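You operate a simulated robot arm through the tools that you are given. There is no shell and no other tool. Be economical: measure what you need, move in short steps, check, and stop when the job is done.

You run a simulated two-armed robot. Do the job below in one go: nothing can be reset, and whatever is moved stays where it is left.

JOB
Push the red hose end back in.
Fine: first pump off, then vent open; after it vent closed, then pump on; leave everything else as it is.

Only the result counts: the job must be done as asked and must still hold three seconds after the hand-in. Knocking over, shifting, dropping, spilling or breaking anything else fails it.

ROBOT AND FRAMES
Two 7-joint arms with fingered hands on one trunk, on a base that drives. Base frame: it is fixed to the floor where the robot stands at the start and does not move with it; the origin is under the middle of the robot, x ahead of it, y to its left, z up. Lengths are in m, angles in degrees, forces in N, time in s.
The left shoulder is at the start at [0.082, 0.174, 0.934], the right one opposite. With the tool pointing down near the work surface each hand reaches from about 0.1 to 0.68 m from the robot's upright axis, wherever it stands, measured 20 degrees to its own side. Places, roughly: blue clamp knob [1, -0.7, 1.1]; blue cup block [1.1, -0.7, 1]; blue hose end [1.1, -0.6, 1.2]; blue valve lever [1, -0.6, 1.2]; direction knob [0.8, 0.2, 1.2]; gantry control box [0.9, 0.1, 1.3]; green clamp knob [1, -0.8, 1.1]; green cup block [1.1, -0.8, 1]; green hose end [1.1, -0.7, 1.2]; green valve lever [1, -0.7, 1.2]; grey clamp knob [1, -0.5, 1.1]; grey cup block [1.1, -0.5, 1]; grey hose end [1.1, -0.4, 1.2]; grey valve lever [1, -0.4, 1.2]; orange clamp knob [1, -0.4, 1.1]; orange cup block [1.1, -0.4, 1]. Payload 3.8 kg a hand.
The TCP of each hand is the grasp point between the finger pads, 0.026 m short of the fingertips. In the tool frame z runs along the fingers and y along their closing line. Largest opening 0.132 m; the body of the gripper starts 0.073 m behind the TCP. The gripper is a hand of 3 fingers: y runs from the thumb to the fingers, the wrist lies at [0, 0, -0.224] in the tool frame, and closing takes about 1.5 s.
Orientation is that of the tool frame in the base frame, as a unit quaternion [w, x, y, z]. With the fingers straight down and closing along the base's y, the tool's x points along the base's -x, its y along +y and its z along -z.

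CONTROLS
- The arms move only by the tool jog_arm. It takes "left_motion", "right_motion" or both (then of equal length, played together; a hand with none holds still); each is a list of rows, each an object (a shift or turn left out is 0, a gripper value left out holds the last) with "slide": the shift along the tool's x, y, z in m, a list of three; "angular": the turn, a rotation vector about the tool's x, y, z in rad, a list of three. In form: [{"slide": [dx, dy, dz], "angular": [rx, ry, rz]}, ...]. A call has 1 to 20 rows; each row is the pose to reach, as a shift and turn from the pose commanded when the call began, along the tool's axes at that moment. "left_gripper" and "right_gripper" are, for a hand that has rows, the closure in counts, from 0 (fully open) to 255 (shut), set as the call begins (left out, the last holds). A row lasts 0.2 s, in which the tool goes at most 0.05 m and 8.6 degrees; a call with a longer step from one row to the next is refused whole, and so is a gripper value outside its range. Where a pose cannot be reached the arm comes as near as it can. A force on the tool above 40 N (or 10 N above the force at the start of the call, whichever is more), or a blocked arm, ends the call early, and 0.2 s more pass. The fingers move at their own pace (about 0.108 m/s each) and stop on an object; they squeeze with about 29 N. The grip force told is the motor's: it shows also when the fingers shut on nothing. Time passes only in rows, and 0.2 s behind the last, so rows that repeat a pose let the fingers close. The reply holds the time, the measured pose of the TCP, the force on the tool along the base axes, the opening and the grip force, in the units named above and with some noise, with the torque about the TCP (base axes, N m) and any sound that the robot's microphone picked up.
- Cameras (640 x 400 px; columns grow to the right, rows downward): "scene" is now at [0.1489, 0.0178, 0.882]; the picture's right is [0.27, -0.96, 0.00], its down [0.46, 0.13, -0.88] and it looks along [0.85, 0.24, 0.48] (base axes); focal length 253 px, centre (320, 200). "left" rides on the left gripper at [-0.062, 0.003, -0.092] in its tool frame; the picture's right is [-0.05, -1.00, 0.00], its down [0.83, -0.04, -0.56] and it looks along [0.55, -0.03, 0.83] (tool axes); focal length 230 px, centre (320, 200). "right" rides on the right gripper at [0.062, 0.003, -0.092] in its tool frame; the picture's right is [-0.05, 1.00, 0.00], its down [-0.83, -0.04, -0.56] and it looks along [-0.55, -0.03, 0.83] (tool axes); focal length 230 px, centre (320, 200). There is no depth. A picture from a camera that has moved, and an enlarged one, comes with that camera's place and axes in the base frame and with its lens.
- snapshot(camera): a new picture of that camera. The clock stands still meanwhile.
- slide_trunk(by): slides the trunk up (or, below 0, down) by that many m; the arms and the scene camera ride with it, the base frame stays. It gives what a move gives, with no picture.
- steer(legs): drives the robot by 1 to 6 legs, each [ahead, left, turn to the left] in m, m and degrees, along the robot's own axes; the way and the turn of a leg run together, so that a leg with both is an arc; at most 1.5 m and 180 degrees a leg. The arms and the cameras ride along, it lands a little off, and it stops where it bumps. It gives what a move gives.
- finger_targets(finger1, finger2, thumb_bend, hand): sets how far each is bent, from 0 (flat) to 1 (curled in); at 0.3 the hand is open as for a grip, at 0.7 the pads meet at the TCP. One left out holds its place. A second passes; each finger stops where it meets its share of the squeeze, and holds until it gets a number again. A gripper value or a shape takes the hand back. It gives what a move gives, with no picture; readings hold the bend of each and the force on the fingers (four entries, about 0 where the hand has none), thumb and palm.
- preshape(shape, hand): the hand has 3 fingers and takes this shape, open, in about a second: jaw (thumb against the fingers, like two jaws); tri (thumb and two fingers); tip (a fingertip pinch); poke (one finger out to press); point (the index stretched); flat (the hand flat); cup (the hand cupped); fist (a fist). The gripper value then closes the fingers along that shape, each until it touches; the sizes above hold for jaw. It gives what a move gives, with no picture.
- aim_head(pan, tilt): turns the head with the scene camera to pan (to the left, within 60 degrees either way) and tilt (down, from -29 to 69), counted from straight ahead of the robot. It gives what a move gives.
- close_up(camera, box): a new picture of the part [left, top, right, bottom] of that camera's present view, enlarged. The clock stands still meanwhile.
- finish_job(): hands the job in; it is judged then, once.

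Go step by step. Nothing tells you exact positions but the pictures and the camera data: compare them with the known pose of the tool, close in by small moves and look again before you grip or let go. The budget is 120 turns and 108 pictures, counting those below and the enlarged ones. Unless the task says otherwise, let go and move clear before handing in, and close with one line.

The tools are called after "Emit:" as name(argument=value, ...) on one line, values as JSON. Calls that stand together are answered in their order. jog_arm: Moves the arms, as the interface text tells. Its arguments: {"type":"object","properties":{"left_motion":{"type":"array","items":{"type":"object","properties":{"slide":{"type":"array","items":{"type":"number"}},"angular":{"type":"array","items":{"type":"number"}}}}},"left_gripper":{"type":"number"},"right_motion":{"type":"array","items":{"type":"object","properties":{"slide":{"type":"array","items":{"type":"number"}},"angular":{"type":"array","items":{"type":"number"}}}}},"right_gripper":{"type":"number"}},"required":[]} The other tools are called the same way: slide_trunk (by) slides the trunk up or down; preshape (shape, hand) gives the hand a shape; finger_targets (finger1, finger2, thumb_bend, hand) moves the fingers one by one; steer (legs) drives the base; aim_head (pan, tilt) turns the head that bears the scene camera; snapshot (camera) takes a picture; close_up (camera, box) takes an enlarged picture of a part of a camera's view; finish_job () hands the job in.

At the start:

```text
time: 0.0
left_ee_pos: [0.4426, 0.3506, 0.9997]
left_tool_rot: [0.001, -0.001, 1.0, 0.0]
left_contact_force: [0.1, 0.3, 0.1]
left_wrist_torque: [0.01, 0.0, 0.01]
left_width: 0.1321
left_grip_force: 0.1
left_shape: jaw
left_bend: [0.3, 0.3, 0.3]
left_finger forces: [0.0, 0.1, 0.1, 0.0, 0.0, 0.0]
right_ee_pos: [0.3666, -0.059, 0.9997]
right_tool_rot: [0.0, 0.0, 1.0, 0.0]
right_contact_force: [0.3, 0.7, 0.7]
right_wrist_torque: [-0.01, 0.01, 0.02]
right_width: 0.1318
right_grip_force: 0.0
right_shape: jaw
right_bend: [0.3, 0.3, 0.3]
right_finger forces: [0.0, 0.0, 0.1, 0.1, 0.0, 0.0]
trunk travel left (down, up): [-0.239, 0.242]
robot x, y, heading: [0.0027, 0.0035, 0.1]
head pan, tilt: [15.6, -28.6]
```

scene: 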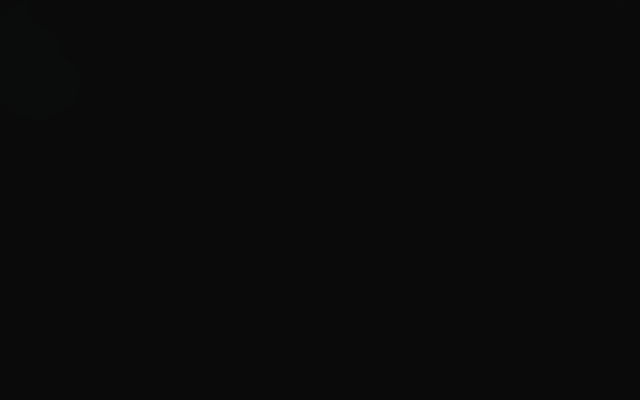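
right: 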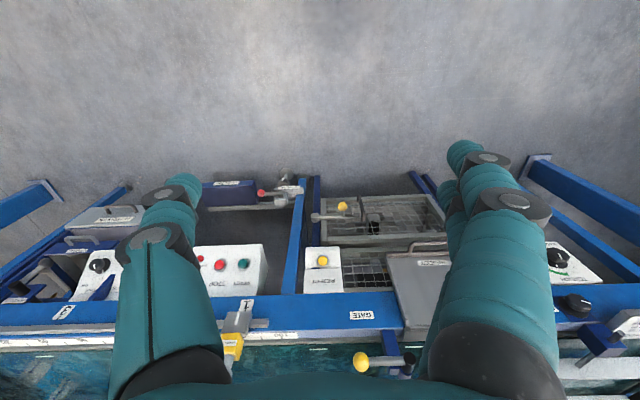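
left: 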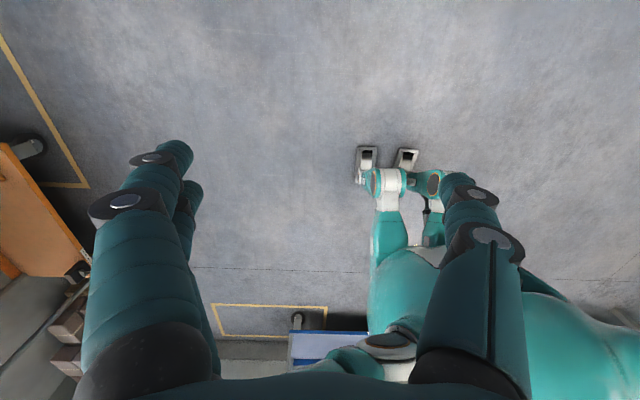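

The scene view is black, so the head is probably looking into something dark. I'll turn the head ahead and to the right to look around.

Emit:
aim_head(pan=-30, tilt=0)

Emit:
snapshot(camera="scene")

```text
time: 1.1
left_ee_pos: [0.4411, 0.3511, 1.0004]
left_tool_rot: [0.0, 0.0, 1.0, -0.001]
left_contact_force: [-0.2, -0.1, 0.7]
left_wrist_torque: [0.0, 0.0, 0.02]
left_width: 0.1319
left_grip_force: 0.1
left_shape: jaw
left_bend: [0.3, 0.3, 0.3]
left_finger forces: [0.1, 0.0, 0.0, 0.1, 0.0, 0.1]
right_ee_pos: [0.3666, -0.0571, 0.9986]
right_tool_rot: [0.0, -0.001, 1.0, 0.0]
right_contact_force: [-0.4, -0.3, -0.9]
right_wrist_torque: [0.01, 0.01, 0.0]
right_width: 0.1321
right_grip_force: 0.1
right_shape: jaw
right_bend: [0.3, 0.3, 0.3]
right_finger forces: [0.0, 0.0, 0.0, 0.1, 0.0, 0.0]
trunk travel left (down, up): [-0.239, 0.242]
robot x, y, heading: [-0.0008, 0.0013, -0.2]
head pan, tilt: [-30.0, 0.0]
```

```text
104 pictures are left
camera scene: at [0.1623, -0.0451, 0.8419], right [-0.5, -0.87, 0.0], down [0.0, 0.0, -1.0], along [0.87, -0.5, 0.0], focal length 253 px, centre (320, 200)
```

scene: 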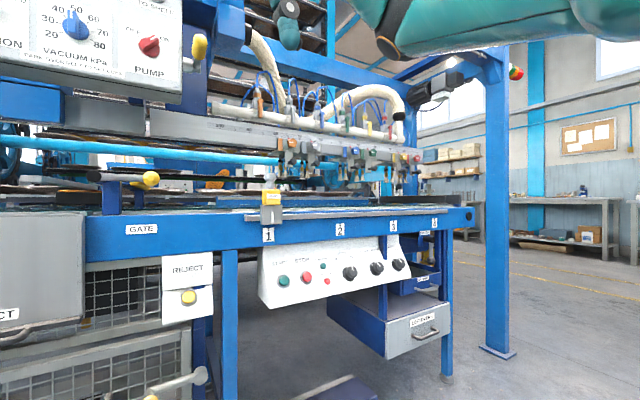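

I see a gantry with a vacuum manifold, cups and a control box. I'll enlarge the interesting parts.

Emit:
close_up(camera="scene", box=[230, 60, 440, 200])

Emit:
aim_head(pan=10, tilt=-25)

Emit:
snapshot(camera="scene")

```text
2.86 times, centred on (335, 130) of scene
camera zoom: at [0.1623, -0.0451, 0.8419], right [-0.5, -0.87, 0.0], down [0.0, 0.0, -1.0], along [0.87, -0.5, 0.0], focal length 723 px, centre (277, 400)
```

zoom: 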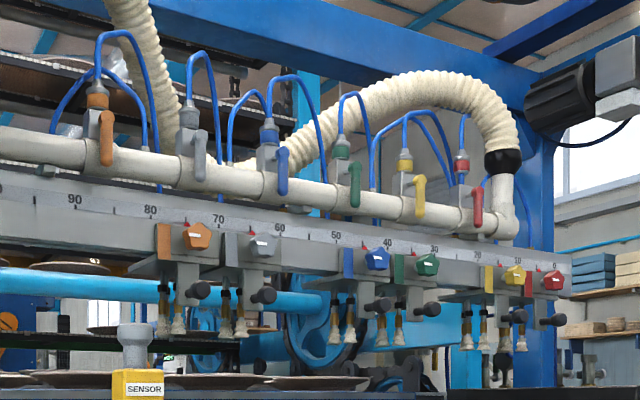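

```text
time: 2.2
left_ee_pos: [0.4423, 0.3519, 1.0001]
left_tool_rot: [0.0, -0.001, 1.0, 0.0]
left_contact_force: [0.8, 0.5, 0.0]
left_wrist_torque: [0.0, -0.02, 0.01]
left_width: 0.132
left_grip_force: 0.1
left_shape: jaw
left_bend: [0.3, 0.3, 0.3]
left_finger forces: [0.1, 0.0, 0.1, 0.0, 0.0, 0.0]
right_ee_pos: [0.3669, -0.0588, 0.9999]
right_tool_rot: [0.0, 0.0, 1.0, -0.001]
right_contact_force: [1.5, 0.3, 0.1]
right_wrist_torque: [-0.02, -0.02, -0.02]
right_width: 0.1321
right_grip_force: 0.0
right_shape: jaw
right_bend: [0.3, 0.3, 0.3]
right_finger forces: [0.0, 0.1, 0.1, 0.1, 0.0, 0.0]
trunk travel left (down, up): [-0.239, 0.242]
robot x, y, heading: [0.0003, -0.001, -0.2]
head pan, tilt: [10.0, -25.0]
```

```text
102 pictures are left
camera scene: at [0.1543, 0.0121, 0.8775], right [0.17, -0.98, 0.0], down [0.42, 0.07, -0.91], along [0.89, 0.16, 0.42], focal length 253 px, centre (320, 200)
```

scene: 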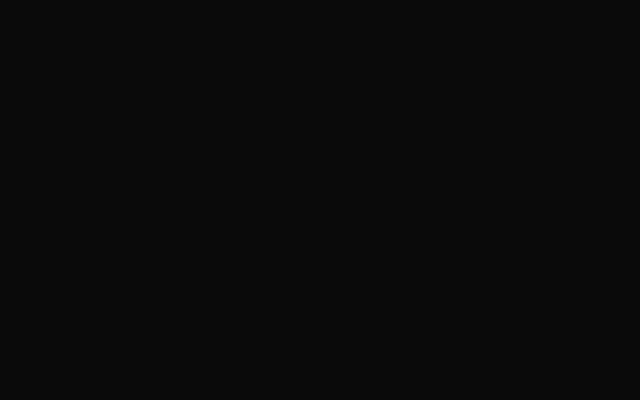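

Tilting up is blocked by an arm. I'll look level and straight ahead.

Emit:
aim_head(pan=0, tilt=-5)

Emit:
snapshot(camera="scene")

```text
time: 3.0
left_ee_pos: [0.4411, 0.3512, 1.0]
left_tool_rot: [0.0, 0.0, 1.0, -0.001]
left_contact_force: [-0.2, -0.5, -0.6]
left_wrist_torque: [0.0, -0.02, 0.02]
left_width: 0.1318
left_grip_force: 0.0
left_shape: jaw
left_bend: [0.3, 0.3, 0.3]
left_finger forces: [0.0, 0.0, 0.0, 0.0, 0.0, 0.1]
right_ee_pos: [0.3678, -0.0578, 0.9992]
right_tool_rot: [0.0, 0.0, 1.0, 0.0]
right_contact_force: [0.0, -0.2, 0.2]
right_wrist_torque: [0.02, 0.0, 0.02]
right_width: 0.1318
right_grip_force: 0.1
right_shape: jaw
right_bend: [0.3, 0.3, 0.3]
right_finger forces: [0.0, 0.0, 0.0, 0.0, 0.1, 0.0]
trunk travel left (down, up): [-0.239, 0.242]
robot x, y, heading: [-0.0021, -0.0006, -0.0]
head pan, tilt: [0.0, -5.0]
```

```text
101 pictures are left
camera scene: at [0.1718, -0.0002, 0.8497], right [0.0, -1.0, 0.0], down [0.09, 0.0, -1.0], along [1.0, 0.0, 0.09], focal length 253 px, centre (320, 200)
```

scene: 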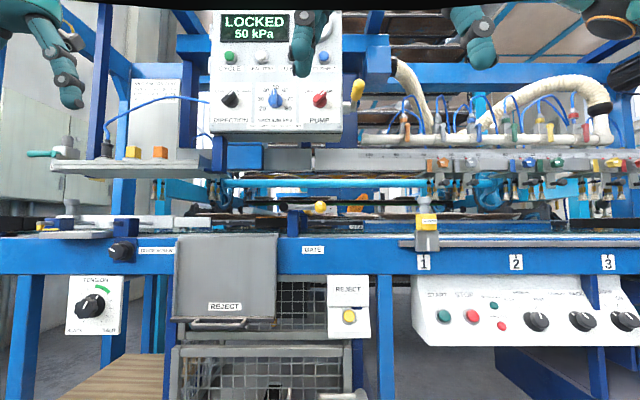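

Emit:
close_up(camera="scene", box=[200, 0, 370, 140])

Emit:
close_up(camera="scene", box=[350, 60, 640, 210])

Emit:
close_up(camera="scene", box=[30, 70, 230, 200])

```text
2.86 times, centred on (285, 70) of scene
camera zoom: at [0.1718, -0.0002, 0.8497], right [0.0, -1.0, 0.0], down [0.09, 0.0, -1.0], along [1.0, 0.0, 0.09], focal length 723 px, centre (420, 571)
```

zoom: 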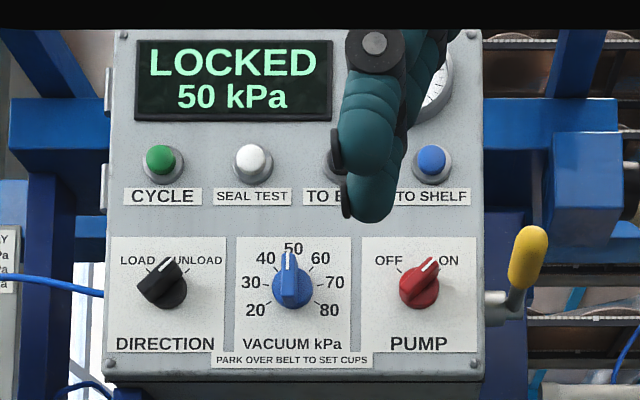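

```text
2.21 times, centred on (495, 135) of scene
camera zoom: at [0.1718, -0.0002, 0.8497], right [0.0, -1.0, 0.0], down [0.09, 0.0, -1.0], along [1.0, 0.0, 0.09], focal length 558 px, centre (-66, 343)
```

zoom: 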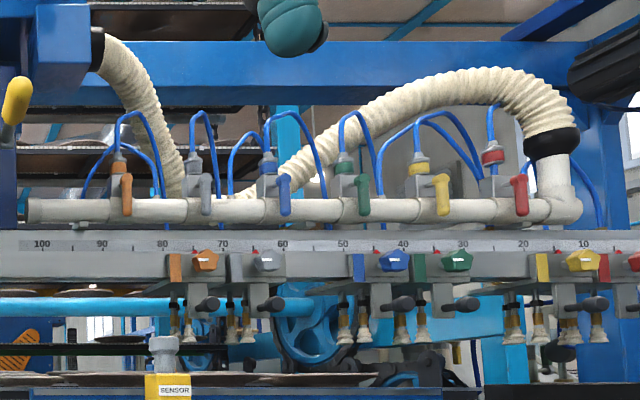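

```text
3.08 times, centred on (130, 135) of scene
camera zoom: at [0.1718, -0.0002, 0.8497], right [0.0, -1.0, 0.0], down [0.09, 0.0, -1.0], along [1.0, 0.0, 0.09], focal length 778 px, centre (905, 400)
```

zoom: 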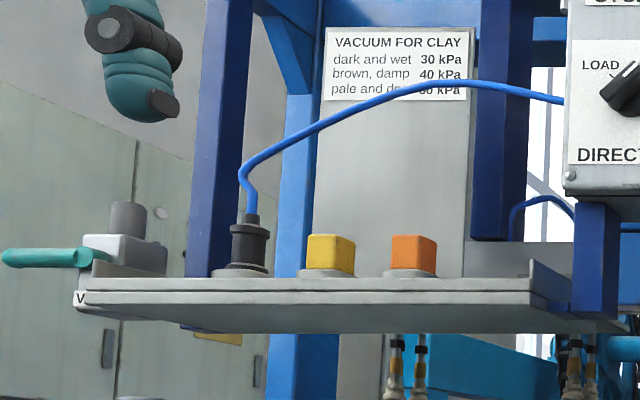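

The pump knob (ON) is on the box front. I need to find the vent: candidates are the teal handle on the left shelf and the yellow handle by the box.

Emit:
aim_head(pan=35, tilt=0)

Emit:
snapshot(camera="scene")

Emit:
close_up(camera="scene", box=[260, 80, 460, 205])

```text
time: 4.0
left_ee_pos: [0.4411, 0.3506, 0.9994]
left_tool_rot: [0.0, 0.0, 1.0, 0.0]
left_contact_force: [-0.5, 0.4, -0.3]
left_wrist_torque: [-0.01, -0.02, 0.01]
left_width: 0.132
left_grip_force: 0.1
left_shape: jaw
left_bend: [0.3, 0.3, 0.3]
left_finger forces: [0.0, 0.0, 0.0, 0.1, 0.1, 0.0]
right_ee_pos: [0.366, -0.0599, 0.9994]
right_tool_rot: [0.0, -0.001, 1.0, 0.0]
right_contact_force: [0.8, 0.0, 0.5]
right_wrist_torque: [0.04, 0.01, 0.04]
right_width: 0.1318
right_grip_force: 0.1
right_shape: jaw
right_bend: [0.3, 0.3, 0.3]
right_finger forces: [0.0, 0.0, 0.0, 0.1, 0.0, 0.1]
trunk travel left (down, up): [-0.239, 0.242]
robot x, y, heading: [-0.0002, 0.0043, -0.2]
head pan, tilt: [35.0, 0.0]
```

```text
97 pictures are left
camera scene: at [0.1581, 0.0514, 0.8419], right [0.57, -0.82, 0.0], down [0.0, 0.0, -1.0], along [0.82, 0.57, 0.0], focal length 253 px, centre (320, 200)
```

scene: 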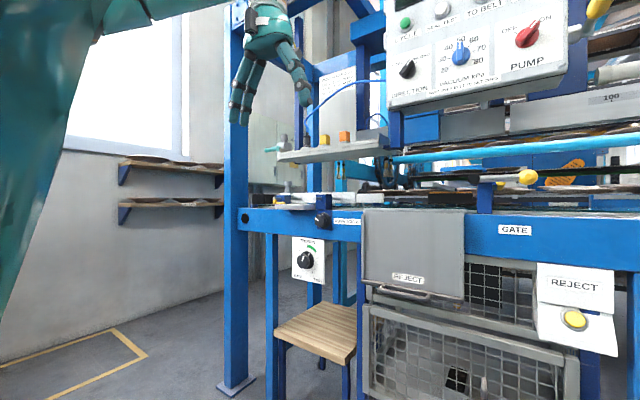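

```text
3.20 times, centred on (360, 142) of scene
camera zoom: at [0.1581, 0.0514, 0.8419], right [0.57, -0.82, 0.0], down [0.0, 0.0, -1.0], along [0.82, 0.57, 0.0], focal length 810 px, centre (192, 384)
```

zoom: 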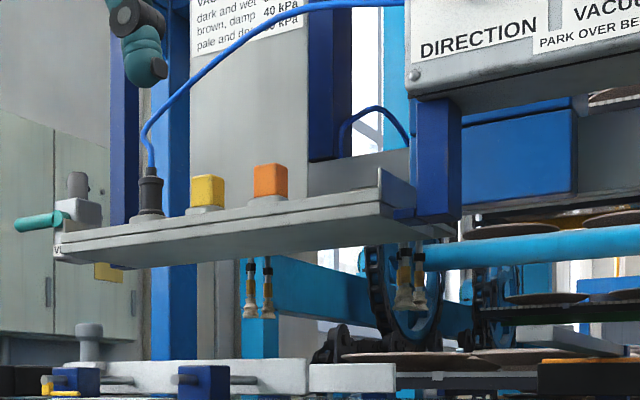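

The teal lever at the left shelf end carries a label beginning with "V". I'll raise the trunk for a better view.

Emit:
slide_trunk(by=0.24)

Emit:
snapshot(camera="scene")

Emit:
snapshot(camera="left")

```text
time: 6.5
left_ee_pos: [0.4431, 0.3505, 1.2399]
left_tool_rot: [-0.001, 0.0, 1.0, 0.0]
left_contact_force: [0.1, -0.2, 0.7]
left_wrist_torque: [-0.04, 0.03, -0.01]
left_width: 0.132
left_grip_force: 0.1
left_shape: jaw
left_bend: [0.3, 0.3, 0.3]
left_finger forces: [0.0, 0.0, 0.0, 0.0, 0.0, 0.2]
right_ee_pos: [0.3685, -0.0582, 1.2391]
right_tool_rot: [-0.001, 0.0, 1.0, 0.0]
right_contact_force: [-0.4, 0.7, 0.0]
right_wrist_torque: [-0.03, 0.02, 0.01]
right_width: 0.1318
right_grip_force: 0.0
right_shape: jaw
right_bend: [0.3, 0.3, 0.3]
right_finger forces: [0.0, 0.1, 0.0, 0.0, 0.0, 0.1]
trunk travel left (down, up): [-0.479, 0.002]
robot x, y, heading: [0.0018, 0.0019, 0.0]
head pan, tilt: [35.0, 0.0]
```

```text
95 pictures are left
camera scene: at [0.1833, 0.0515, 1.1138], right [0.57, -0.82, 0.0], down [0.0, 0.0, -1.0], along [0.82, 0.57, 0.0], focal length 253 px, centre (320, 200)
```

scene: 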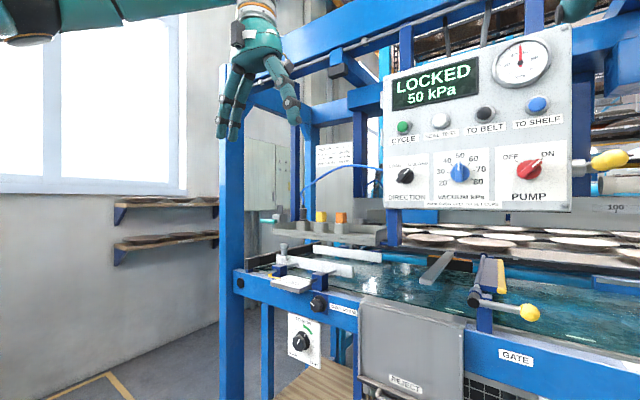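

```text
94 pictures are left
camera left: at [0.5036, 0.3552, 1.3312], right [0.05, -1.0, 0.0], down [-0.83, -0.04, 0.56], along [-0.56, -0.03, -0.83], focal length 230 px, centre (320, 200)
```

left: 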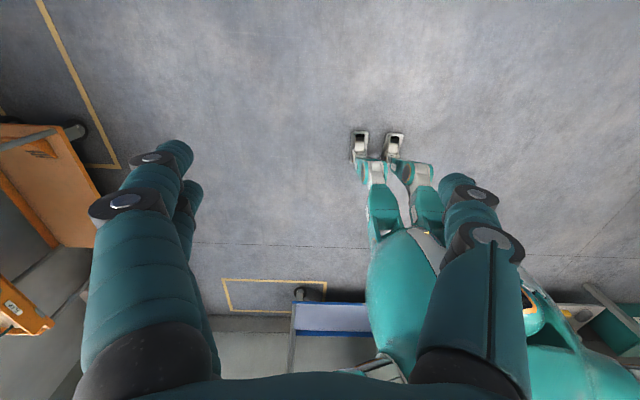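

Emit:
close_up(camera="scene", box=[230, 190, 400, 300])

Emit:
aim_head(pan=-25, tilt=5)

Emit:
snapshot(camera="scene")

```text
3.64 times, centred on (315, 245) of scene
camera zoom: at [0.1833, 0.0515, 1.1138], right [0.57, -0.82, 0.0], down [0.0, 0.0, -1.0], along [0.82, 0.57, 0.0], focal length 920 px, centre (338, 36)
```

zoom: 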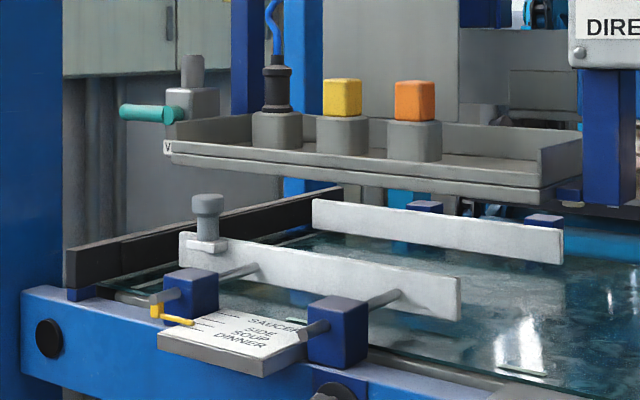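

```text
time: 7.8
left_ee_pos: [0.4417, 0.3524, 1.2399]
left_tool_rot: [-0.001, 0.0, 1.0, 0.0]
left_contact_force: [-0.9, -0.4, 0.0]
left_wrist_torque: [0.02, -0.01, -0.01]
left_width: 0.1318
left_grip_force: 0.0
left_shape: jaw
left_bend: [0.3, 0.3, 0.3]
left_finger forces: [0.1, 0.0, 0.0, 0.0, 0.0, 0.0]
right_ee_pos: [0.3676, -0.0589, 1.2403]
right_tool_rot: [0.0, 0.001, 1.0, 0.0]
right_contact_force: [0.6, -0.5, 0.6]
right_wrist_torque: [0.0, -0.03, -0.01]
right_width: 0.1323
right_grip_force: 0.0
right_shape: jaw
right_bend: [0.3, 0.3, 0.3]
right_finger forces: [0.0, 0.1, 0.1, 0.0, 0.0, 0.1]
trunk travel left (down, up): [-0.479, 0.002]
robot x, y, heading: [0.0041, -0.0015, 0.2]
head pan, tilt: [-25.0, 5.0]
```

```text
92 pictures are left
camera scene: at [0.1924, -0.0389, 1.1061], right [-0.42, -0.91, 0.0], down [-0.08, 0.04, -1.0], along [0.9, -0.42, -0.09], focal length 253 px, centre (320, 200)
```

scene: 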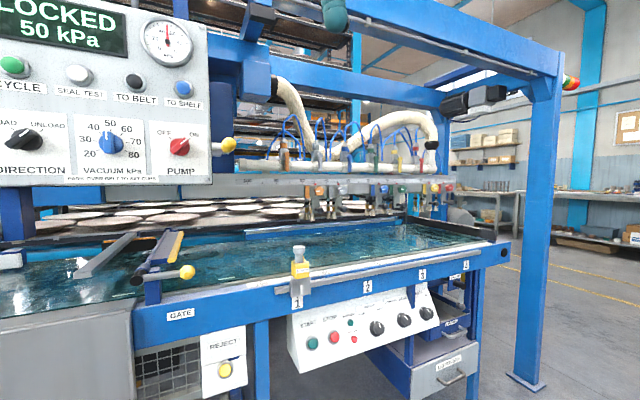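

Emit:
close_up(camera="scene", box=[180, 60, 340, 220])

Emit:
close_up(camera="scene", box=[330, 80, 480, 220])

```text
2.50 times, centred on (260, 140) of scene
camera zoom: at [0.1924, -0.0389, 1.1061], right [-0.42, -0.91, 0.0], down [-0.08, 0.04, -1.0], along [0.9, -0.42, -0.09], focal length 632 px, centre (470, 350)
```

zoom: 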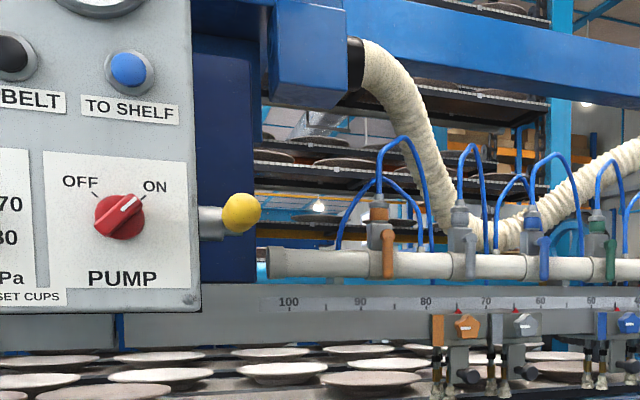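

```text
2.86 times, centred on (405, 150) of scene
camera zoom: at [0.1924, -0.0389, 1.1061], right [-0.42, -0.91, 0.0], down [-0.08, 0.04, -1.0], along [0.9, -0.42, -0.09], focal length 723 px, centre (77, 343)
```

zoom: 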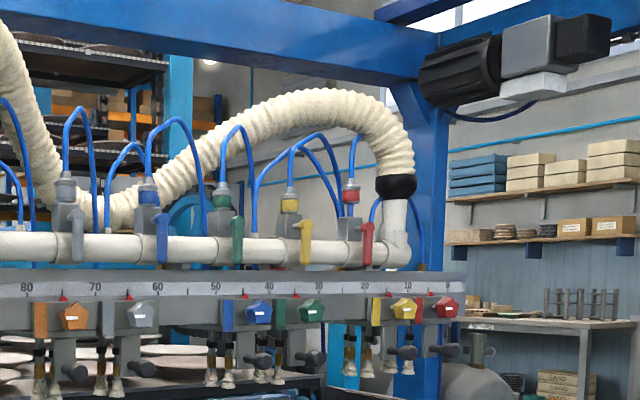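

I'll drive to the right to see the red hose closely and look at the box's right side.

Emit:
steer(legs=[[0, -0.75, 0]])

Emit:
snapshot(camera="scene")

Emit:
aim_head(pan=35, tilt=0)

Emit:
snapshot(camera="scene")

```text
time: 14.9
left_ee_pos: [0.4416, -0.4034, 1.241]
left_tool_rot: [0.0, -0.001, 1.0, 0.0]
left_contact_force: [-0.5, 0.5, 0.6]
left_wrist_torque: [0.0, 0.0, -0.03]
left_width: 0.1316
left_grip_force: 0.1
left_shape: jaw
left_bend: [0.3, 0.3, 0.3]
left_finger forces: [0.0, 0.0, 0.0, 0.0, 0.1, 0.0]
right_ee_pos: [0.3673, -0.8135, 1.2403]
right_tool_rot: [0.0, 0.0, 1.0, 0.0]
right_contact_force: [0.4, -0.6, -0.2]
right_wrist_torque: [0.07, -0.03, 0.01]
right_width: 0.132
right_grip_force: 0.1
right_shape: jaw
right_bend: [0.3, 0.3, 0.3]
right_finger forces: [0.0, 0.0, 0.1, 0.0, 0.0, 0.0]
trunk travel left (down, up): [-0.479, 0.002]
robot x, y, heading: [0.0026, -0.7591, -0.1]
head pan, tilt: [-25.0, 5.0]
```

```text
89 pictures are left
camera scene: at [0.1933, -0.7942, 1.1061], right [-0.42, -0.91, 0.0], down [-0.08, 0.04, -1.0], along [0.9, -0.42, -0.09], focal length 253 px, centre (320, 200)
```

scene: 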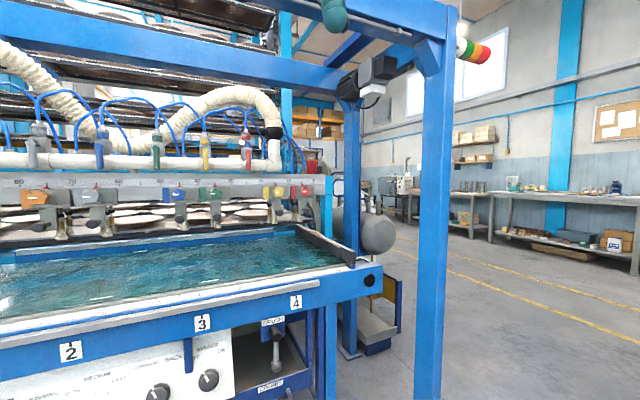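

```text
time: 16.2
left_ee_pos: [0.4421, -0.4036, 1.2392]
left_tool_rot: [0.0, -0.001, 1.0, 0.0]
left_contact_force: [-0.2, -0.3, -1.0]
left_wrist_torque: [-0.02, 0.03, 0.01]
left_width: 0.1317
left_grip_force: 0.0
left_shape: jaw
left_bend: [0.3, 0.3, 0.3]
left_finger forces: [0.0, 0.0, 0.0, 0.1, 0.0, 0.1]
right_ee_pos: [0.3681, -0.8122, 1.24]
right_tool_rot: [0.0, -0.001, 1.0, 0.0]
right_contact_force: [-0.6, 0.2, 0.3]
right_wrist_torque: [0.01, 0.0, -0.02]
right_width: 0.1318
right_grip_force: 0.1
right_shape: jaw
right_bend: [0.3, 0.3, 0.3]
right_finger forces: [0.0, 0.0, 0.0, 0.0, 0.0, 0.1]
trunk travel left (down, up): [-0.479, 0.002]
robot x, y, heading: [0.0016, -0.7555, 0.0]
head pan, tilt: [35.0, 0.0]
```

```text
88 pictures are left
camera scene: at [0.1836, -0.7038, 1.114], right [0.57, -0.82, 0.0], down [0.0, 0.0, -1.0], along [0.82, 0.57, 0.0], focal length 253 px, centre (320, 200)
```

scene: 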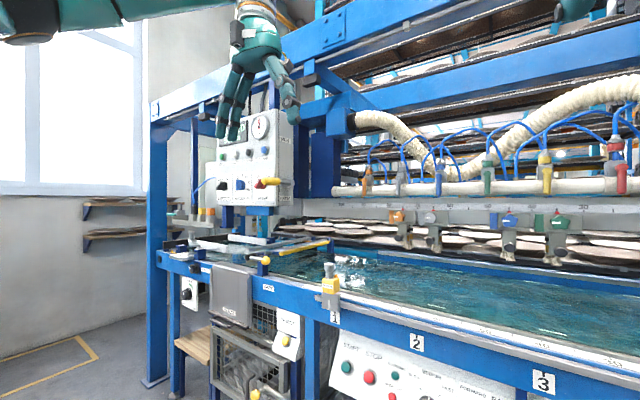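

Emit:
close_up(camera="scene", box=[190, 100, 310, 220])

Emit:
close_up(camera="scene", box=[520, 80, 640, 270])

```text
3.33 times, centred on (250, 160) of scene
camera zoom: at [0.1836, -0.7038, 1.114], right [0.57, -0.82, 0.0], down [0.0, 0.0, -1.0], along [0.82, 0.57, 0.0], focal length 843 px, centre (553, 333)
```

zoom: 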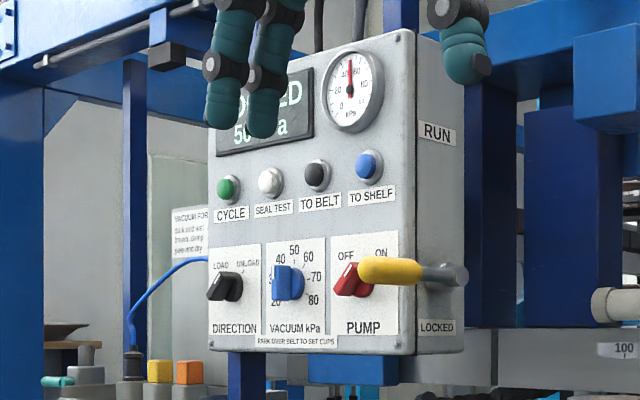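

```text
2.11 times, centred on (580, 175) of scene
camera zoom: at [0.1836, -0.7038, 1.114], right [0.57, -0.82, 0.0], down [0.0, 0.0, -1.0], along [0.82, 0.57, 0.0], focal length 533 px, centre (-227, 253)
```

zoom: 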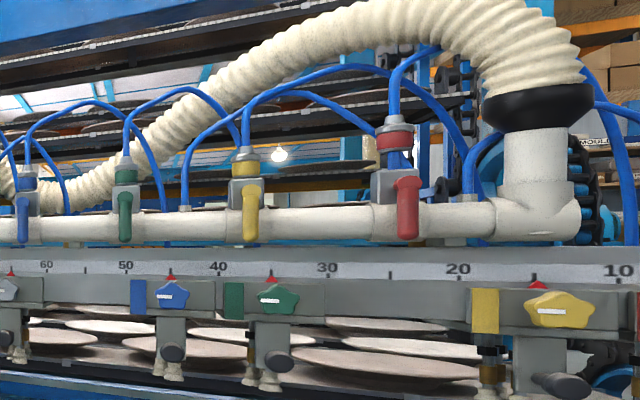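

The yellow handle is the RUN/LOCKED lock, so the vent must be the teal lever on the left shelf end ("V…"). The red hose end does sit proud of its socket; I'll drive left and check the lever.

Emit:
steer(legs=[[0, 1.0, 0]])

Emit:
snapshot(camera="scene")

Emit:
aim_head(pan=20, tilt=15)

Emit:
snapshot(camera="scene")

```text
time: 25.3
left_ee_pos: [0.4416, 0.6038, 1.2401]
left_tool_rot: [-0.001, 0.0, 1.0, 0.0]
left_contact_force: [-0.8, 0.1, -0.6]
left_wrist_torque: [0.03, -0.01, -0.01]
left_width: 0.1319
left_grip_force: 0.1
left_shape: jaw
left_bend: [0.3, 0.3, 0.3]
left_finger forces: [0.0, 0.0, 0.1, 0.0, 0.1, 0.0]
right_ee_pos: [0.3654, 0.1943, 1.2401]
right_tool_rot: [0.0, 0.0, 1.0, 0.0]
right_contact_force: [-0.3, -0.9, -0.1]
right_wrist_torque: [0.01, 0.01, 0.03]
right_width: 0.1316
right_grip_force: 0.1
right_shape: jaw
right_bend: [0.3, 0.3, 0.3]
right_finger forces: [0.0, 0.1, 0.0, 0.0, 0.0, 0.0]
trunk travel left (down, up): [-0.479, 0.002]
robot x, y, heading: [-0.0001, 0.2509, -0.1]
head pan, tilt: [35.0, 0.0]
```

```text
85 pictures are left
camera scene: at [0.1823, 0.3032, 1.114], right [0.57, -0.82, 0.0], down [0.0, 0.0, -1.0], along [0.82, 0.57, 0.0], focal length 253 px, centre (320, 200)
```

scene: 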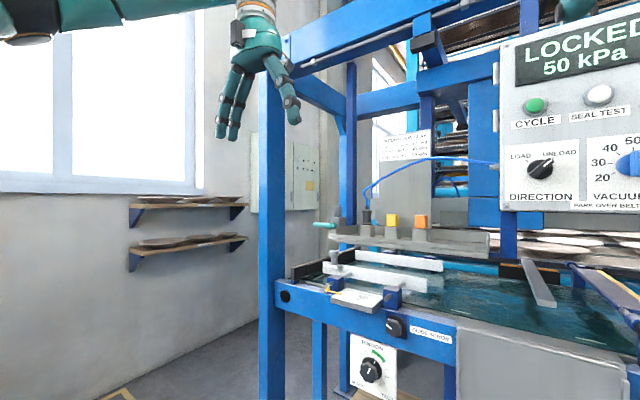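

```text
time: 26.1
left_ee_pos: [0.441, 0.6032, 1.2406]
left_tool_rot: [0.0, 0.0, 1.0, 0.0]
left_contact_force: [-0.1, -0.2, 0.9]
left_wrist_torque: [0.0, 0.02, 0.01]
left_width: 0.1321
left_grip_force: 0.0
left_shape: jaw
left_bend: [0.3, 0.3, 0.3]
left_finger forces: [0.1, 0.1, 0.0, 0.1, 0.0, 0.0]
right_ee_pos: [0.3665, 0.193, 1.2392]
right_tool_rot: [-0.001, 0.0, 1.0, 0.0]
right_contact_force: [-0.1, 0.2, 0.1]
right_wrist_torque: [0.0, 0.02, 0.05]
right_width: 0.1319
right_grip_force: 0.0
right_shape: jaw
right_bend: [0.3, 0.3, 0.3]
right_finger forces: [0.0, 0.1, 0.0, 0.0, 0.1, 0.0]
trunk travel left (down, up): [-0.479, 0.002]
robot x, y, heading: [-0.0004, 0.252, 0.0]
head pan, tilt: [20.0, 15.0]
```

```text
84 pictures are left
camera scene: at [0.1963, 0.2836, 1.0899], right [0.34, -0.94, 0.0], down [-0.24, -0.09, -0.97], along [0.91, 0.33, -0.26], focal length 253 px, centre (320, 200)
```

scene: 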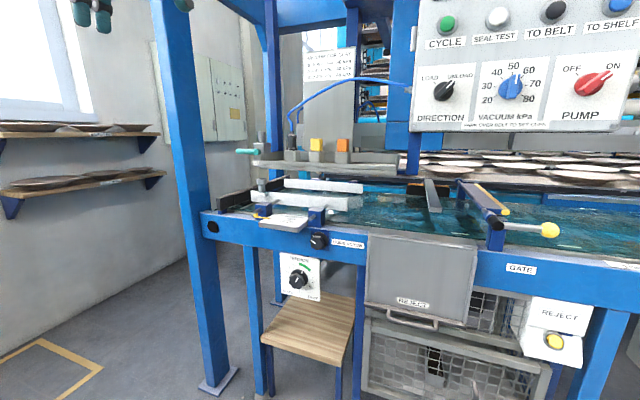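

Emit:
close_up(camera="scene", box=[225, 115, 305, 195])

Emit:
close_up(camera="scene", box=[540, 40, 640, 140])

```text
5.00 times, centred on (265, 155) of scene
camera zoom: at [0.1963, 0.2836, 1.0899], right [0.34, -0.94, 0.0], down [-0.24, -0.09, -0.97], along [0.91, 0.33, -0.26], focal length 1265 px, centre (595, 425)
```

zoom: 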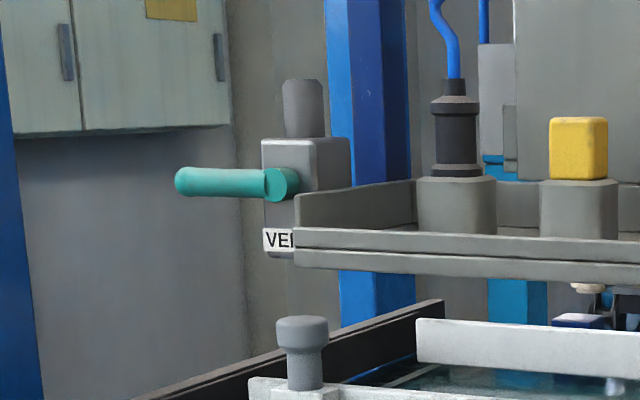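

```text
4.00 times, centred on (590, 90) of scene
camera zoom: at [0.1963, 0.2836, 1.0899], right [0.34, -0.94, 0.0], down [-0.24, -0.09, -0.97], along [0.91, 0.33, -0.26], focal length 1012 px, centre (-760, 640)
```

zoom: 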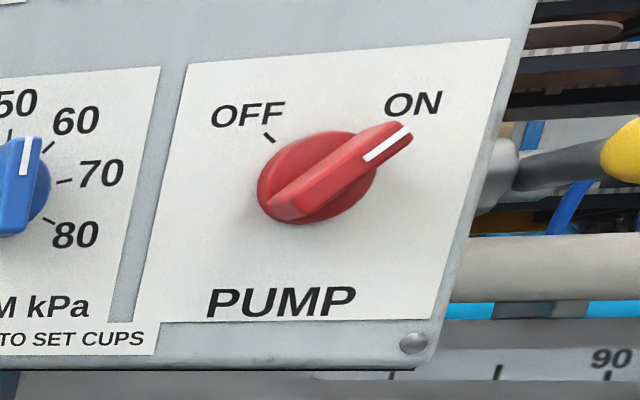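

The label reads VENT, confirmed. I'll check how much room the base has ahead by looking down.

Emit:
aim_head(pan=10, tilt=60)

Emit:
snapshot(camera="scene")

Emit:
snapshot(camera="left")

```text
time: 27.2
left_ee_pos: [0.4402, 0.6046, 1.2405]
left_tool_rot: [-0.001, 0.0, 1.0, 0.0]
left_contact_force: [-0.8, 0.6, 0.6]
left_wrist_torque: [0.04, 0.0, 0.0]
left_width: 0.1318
left_grip_force: 0.0
left_shape: jaw
left_bend: [0.3, 0.3, 0.3]
left_finger forces: [0.0, 0.0, 0.1, 0.0, 0.0, 0.1]
right_ee_pos: [0.3661, 0.1935, 1.2404]
right_tool_rot: [0.0, 0.0, 1.0, 0.0]
right_contact_force: [1.0, 0.0, 0.4]
right_wrist_torque: [-0.02, 0.0, -0.04]
right_width: 0.1322
right_grip_force: 0.1
right_shape: jaw
right_bend: [0.3, 0.3, 0.3]
right_finger forces: [0.0, 0.0, 0.1, 0.0, 0.0, 0.0]
trunk travel left (down, up): [-0.479, 0.002]
robot x, y, heading: [-0.0023, 0.2537, 0.6]
head pan, tilt: [10.0, 60.0]
```

```text
81 pictures are left
camera scene: at [0.1743, 0.2631, 1.0236], right [0.17, -0.98, 0.0], down [-0.85, -0.15, -0.5], along [0.49, 0.09, -0.87], focal length 253 px, centre (320, 200)
```

scene: 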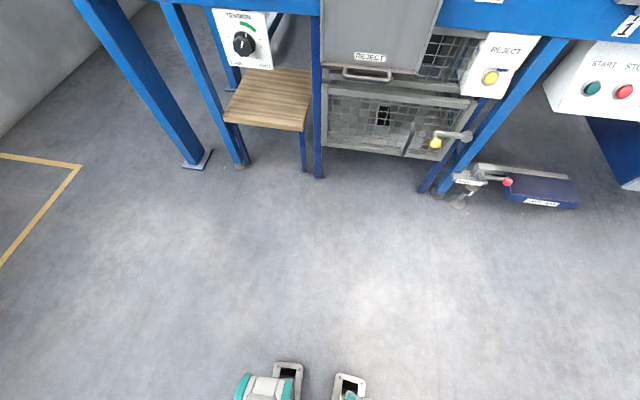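

```text
80 pictures are left
camera left: at [0.5017, 0.607, 1.3323], right [0.05, -1.0, 0.0], down [-0.83, -0.04, 0.55], along [-0.55, -0.03, -0.83], focal length 230 px, centre (320, 200)
```

left: 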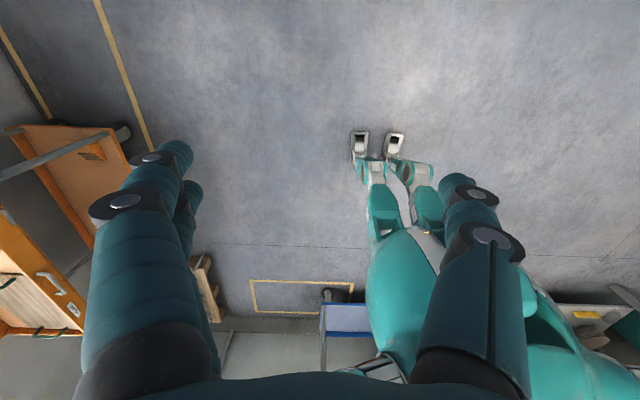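

There is free floor ahead. I'll move 0.1 m forward, then bring the right hand to point forward in front of the pump knob (about [0.82, 0, 1.18]).

Emit:
steer(legs=[[0.1, 0, 0]])

Emit:
aim_head(pan=0, tilt=0)

Emit:
jog_arm(right_motion=[{"slide": [-0.01, -0.016, 0.005], "angular": [0, -0.131, 0]}, {"slide": [-0.02, -0.032, 0.01], "angular": [0, -0.262, 0]}, {"slide": [-0.035, -0.048, 0.015], "angular": [0, -0.393, 0]}, {"slide": [-0.05, -0.064, 0.02], "angular": [0, -0.524, 0]}, {"slide": [-0.065, -0.08, 0.025], "angular": [0, -0.654, 0]}, {"slide": [-0.08, -0.096, 0.03], "angular": [0, -0.785, 0]}, {"slide": [-0.1, -0.112, 0.035], "angular": [0, -0.916, 0]}, {"slide": [-0.12, -0.128, 0.04], "angular": [0, -1.047, 0]}, {"slide": [-0.14, -0.144, 0.045], "angular": [0, -1.178, 0]}, {"slide": [-0.16, -0.16, 0.05], "angular": [0, -1.309, 0]}, {"slide": [-0.18, -0.176, 0.055], "angular": [0, -1.44, 0]}, {"slide": [-0.2, -0.193, 0.06], "angular": [0, -1.571, 0]}, {"slide": [-0.2, -0.193, 0.06], "angular": [0, -1.571, 0]}])

Emit:
snapshot(camera="scene")

Emit:
snapshot(camera="right")

```text
time: 28.4
left_ee_pos: [0.5386, 0.6038, 1.2403]
left_tool_rot: [0.001, 0.0, 1.0, 0.0]
left_contact_force: [0.0, 0.0, -0.7]
left_wrist_torque: [0.02, 0.04, 0.01]
left_width: 0.1317
left_grip_force: 0.0
left_shape: jaw
left_bend: [0.3, 0.3, 0.3]
left_finger forces: [0.0, 0.0, 0.1, 0.1, 0.0, 0.0]
right_ee_pos: [0.4642, 0.1948, 1.2413]
right_tool_rot: [0.001, 0.0, 1.0, 0.0]
right_contact_force: [-0.3, 0.1, -0.4]
right_wrist_torque: [0.01, 0.01, -0.01]
right_width: 0.1319
right_grip_force: 0.1
right_shape: jaw
right_bend: [0.3, 0.3, 0.3]
right_finger forces: [0.0, 0.0, 0.1, 0.0, 0.0, 0.0]
trunk travel left (down, up): [-0.479, 0.002]
robot x, y, heading: [0.1002, 0.2496, 0.3]
head pan, tilt: [10.0, 60.0]
```

```text
time: 29.7
left_ee_pos: [0.5396, 0.6042, 1.2398]
left_tool_rot: [0.001, -0.001, 1.0, -0.001]
left_contact_force: [-0.7, 0.7, 0.7]
left_wrist_torque: [0.03, -0.02, 0.01]
left_width: 0.1317
left_grip_force: 0.1
left_shape: jaw
left_bend: [0.3, 0.3, 0.3]
left_finger forces: [0.1, 0.1, 0.1, 0.0, 0.0, 0.1]
right_ee_pos: [0.4658, 0.1941, 1.241]
right_tool_rot: [0.0, 0.0, 1.0, 0.0]
right_contact_force: [-0.9, 0.0, -0.6]
right_wrist_torque: [0.04, -0.02, 0.02]
right_width: 0.132
right_grip_force: 0.1
right_shape: jaw
right_bend: [0.3, 0.3, 0.3]
right_finger forces: [0.1, 0.0, 0.1, 0.1, 0.0, 0.0]
trunk travel left (down, up): [-0.479, 0.002]
robot x, y, heading: [0.1017, 0.2518, -0.1]
head pan, tilt: [0.0, 0.0]
```

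```text
time: 32.5
left_ee_pos: [0.5393, 0.6031, 1.2402]
left_tool_rot: [0.001, 0.0, 1.0, 0.0]
left_contact_force: [-0.7, 0.4, -0.6]
left_wrist_torque: [-0.01, 0.02, 0.01]
left_width: 0.1318
left_grip_force: 0.0
left_shape: jaw
left_bend: [0.3, 0.3, 0.3]
left_finger forces: [0.0, 0.0, 0.0, 0.0, 0.0, 0.1]
right_ee_pos: [0.6656, 0.0006, 1.1793]
right_tool_rot: [0.708, -0.001, 0.706, 0.0]
right_contact_force: [0.6, -0.3, 0.3]
right_wrist_torque: [0.02, 0.02, 0.01]
right_width: 0.132
right_grip_force: 0.1
right_shape: jaw
right_bend: [0.3, 0.3, 0.3]
right_finger forces: [0.0, 0.0, 0.0, 0.0, 0.0, 0.0]
trunk travel left (down, up): [-0.479, 0.002]
robot x, y, heading: [0.0998, 0.2553, 0.1]
head pan, tilt: [0.0, 0.0]
```

```text
79 pictures are left
camera scene: at [0.2976, 0.2519, 1.1141], right [0.0, -1.0, 0.0], down [0.0, 0.0, -1.0], along [1.0, 0.0, 0.0], focal length 253 px, centre (320, 200)
```

scene: 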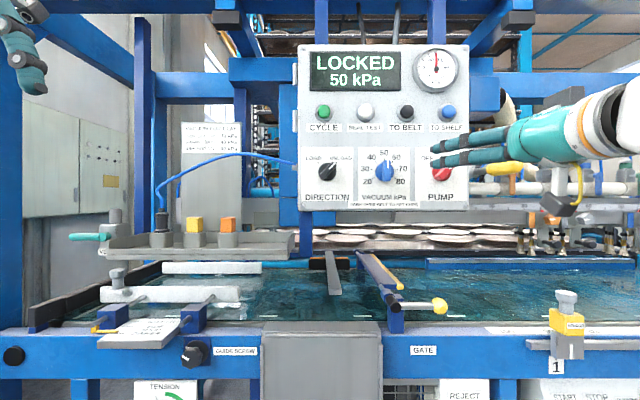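

```text
78 pictures are left
camera right: at [0.5748, 0.0025, 1.1188], right [0.0, 1.0, 0.05], down [-0.56, -0.04, 0.83], along [0.83, -0.03, 0.56], focal length 230 px, centre (320, 200)
```

right: 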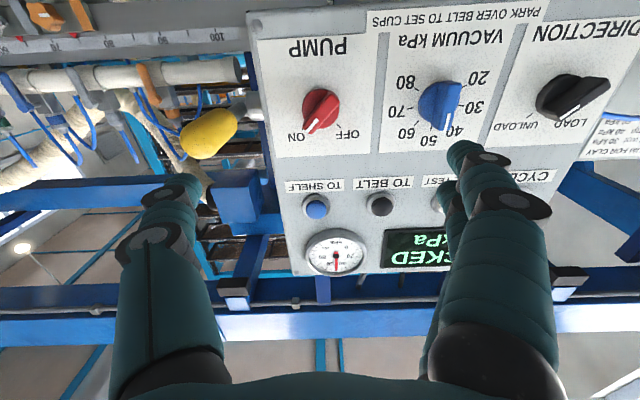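

The right hand points at the panel and the pump knob lies near [0.83, 0, 1.172], with its bar tilted toward ON. I'll turn the hand 45° so the fingers straddle the bar, half close, and approach.

Emit:
jog_arm(right_motion=[{"slide": [0.001, 0, 0.0], "angular": [0, 0, 0.131]}, {"slide": [0.002, 0, 0.0], "angular": [0, 0, 0.262]}, {"slide": [0.003, 0, 0.02], "angular": [0, 0, 0.393]}, {"slide": [0.005, -0.001, 0.04], "angular": [0, 0, 0.524]}, {"slide": [0.006, -0.002, 0.06], "angular": [0, 0, 0.654]}, {"slide": [0.007, -0.002, 0.085], "angular": [0, 0, 0.785]}, {"slide": [0.007, -0.002, 0.085], "angular": [0, 0, 0.785]}], right_gripper=110)

Emit:
snapshot(camera="right")

Emit:
close_up(camera="scene", box=[380, 100, 540, 220])

```text
time: 34.1
left_ee_pos: [0.5394, 0.6036, 1.2404]
left_tool_rot: [0.0, 0.0, 1.0, 0.0]
left_contact_force: [-0.7, -0.4, -0.1]
left_wrist_torque: [-0.01, 0.04, -0.03]
left_width: 0.1322
left_grip_force: 0.0
left_shape: jaw
left_bend: [0.3, 0.3, 0.3]
left_finger forces: [0.0, 0.0, 0.0, 0.0, 0.0, 0.1]
right_ee_pos: [0.75, -0.0016, 1.1746]
right_tool_rot: [0.653, 0.27, 0.653, 0.272]
right_contact_force: [-0.3, -0.6, -0.5]
right_wrist_torque: [0.0, 0.01, 0.03]
right_width: 0.0755
right_grip_force: 0.0
right_shape: jaw
right_bend: [0.72, 0.72, 0.7]
right_finger forces: [0.0, 0.0, 0.0, 0.0, 0.0, 0.0]
trunk travel left (down, up): [-0.479, 0.002]
robot x, y, heading: [0.099, 0.2493, 0.0]
head pan, tilt: [0.0, 0.0]
```

```text
77 pictures are left
camera right: at [0.6592, 0.0437, 1.1332], right [0.0, 0.67, 0.74], down [-0.56, -0.62, 0.55], along [0.83, -0.41, 0.37], focal length 230 px, centre (320, 200)
```

right: 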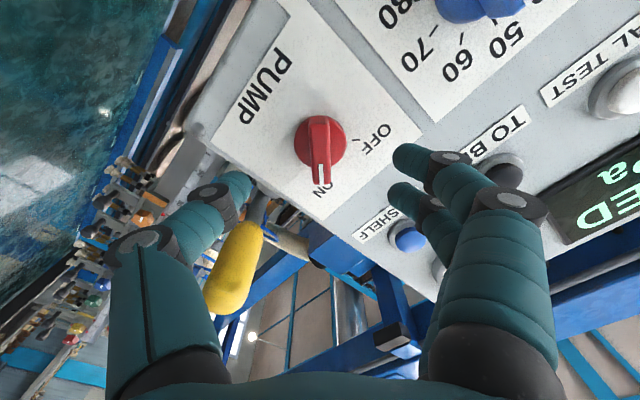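

```text
3.33 times, centred on (460, 160) of scene
camera zoom: at [0.2975, 0.2514, 1.1141], right [0.0, -1.0, 0.0], down [0.0, 0.0, -1.0], along [1.0, 0.0, 0.0], focal length 843 px, centre (-147, 333)
```

zoom: 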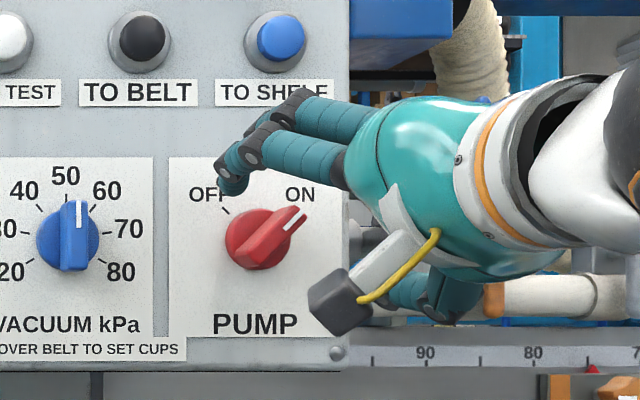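

The knob is centred on the tool axis (about [0.83, -0.001, 1.173]). I'll advance slowly, then check from the side.

Emit:
jog_arm(right_motion=[{"slide": [0, 0, 0.015]}, {"slide": [0, 0, 0.03]}, {"slide": [0.001, 0.0, 0.042]}, {"slide": [0.001, 0, 0.05]}])

Emit:
snapshot(camera="right")

Emit:
close_up(camera="scene", box=[380, 100, 540, 220])

```text
time: 35.1
left_ee_pos: [0.5358, 0.6041, 1.2411]
left_tool_rot: [0.001, 0.0, 1.0, 0.001]
left_contact_force: [0.7, -0.3, -0.2]
left_wrist_torque: [0.0, 0.0, -0.03]
left_width: 0.132
left_grip_force: 0.1
left_shape: jaw
left_bend: [0.3, 0.3, 0.3]
left_finger forces: [0.1, 0.0, 0.1, 0.1, 0.0, 0.0]
right_ee_pos: [0.798, 0.0012, 1.1738]
right_tool_rot: [0.653, 0.269, 0.653, 0.272]
right_contact_force: [-22.1, 2.0, -4.2]
right_wrist_torque: [-0.14, -0.4, 0.54]
right_width: 0.0736
right_grip_force: 0.0
right_shape: jaw
right_bend: [0.73, 0.73, 0.7]
right_finger forces: [9.4, 9.3, 0.1, 0.0, 2.9, 0.0]
trunk travel left (down, up): [-0.479, 0.002]
robot x, y, heading: [0.0997, 0.2515, -0.2]
head pan, tilt: [0.0, 0.0]
```

```text
75 pictures are left
camera right: at [0.706, 0.0455, 1.133], right [0.0, 0.67, 0.74], down [-0.55, -0.62, 0.56], along [0.83, -0.41, 0.37], focal length 230 px, centre (320, 200)
```

right: 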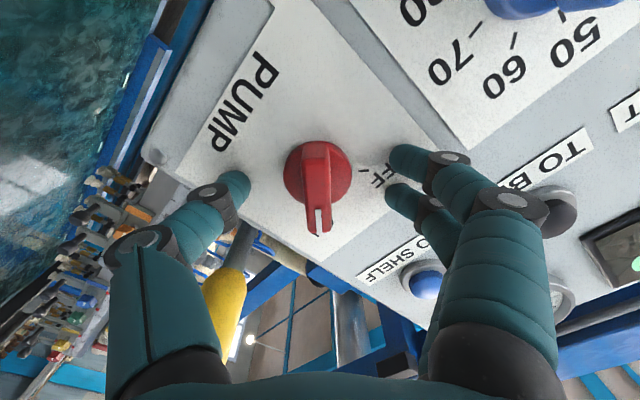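

```text
3.33 times, centred on (460, 160) of scene
camera zoom: at [0.2949, 0.2518, 1.1145], right [0.0, -1.0, 0.0], down [0.0, 0.0, -1.0], along [1.0, 0.0, 0.0], focal length 843 px, centre (-147, 333)
```

zoom: 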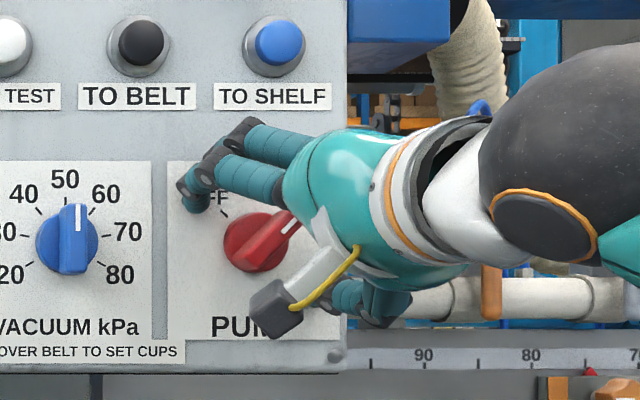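

The fingertips touch the panel. I'll back off 7 mm and close on the bar.

Emit:
jog_arm(right_motion=[{"slide": [0, 0, -0.007]}, {"slide": [0, 0, -0.009]}, {"slide": [0, 0, -0.009]}, {"slide": [0, 0, -0.009]}, {"slide": [0, 0, -0.009]}, {"slide": [0, 0, -0.009]}, {"slide": [0, 0, -0.009]}], right_gripper=255)

Emit:
snapshot(camera="right")

```text
time: 36.7
left_ee_pos: [0.5392, 0.603, 1.2414]
left_tool_rot: [0.002, 0.0, 1.0, 0.001]
left_contact_force: [0.0, 0.6, -0.8]
left_wrist_torque: [0.0, -0.01, -0.01]
left_width: 0.1317
left_grip_force: 0.1
left_shape: jaw
left_bend: [0.3, 0.3, 0.3]
left_finger forces: [0.0, 0.0, 0.1, 0.0, 0.1, 0.1]
right_ee_pos: [0.7901, -0.0005, 1.1749]
right_tool_rot: [0.655, 0.27, 0.652, 0.271]
right_contact_force: [-1.7, -3.2, 10.5]
right_wrist_torque: [0.01, -0.33, 0.05]
right_width: 0.0187
right_grip_force: 29.3
right_shape: jaw
right_bend: [0.72, 0.72, 0.7]
right_finger forces: [16.2, 16.9, 0.0, 0.0, 21.7, 0.0]
trunk travel left (down, up): [-0.479, 0.002]
robot x, y, heading: [0.0998, 0.2527, -0.1]
head pan, tilt: [0.0, 0.0]
```

```text
73 pictures are left
camera right: at [0.6994, 0.0442, 1.1343], right [0.0, 0.67, 0.74], down [-0.56, -0.62, 0.55], along [0.83, -0.41, 0.38], focal length 230 px, centre (320, 200)
```

right: 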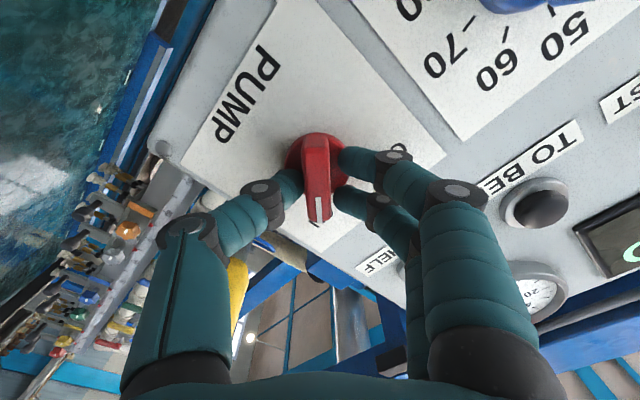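

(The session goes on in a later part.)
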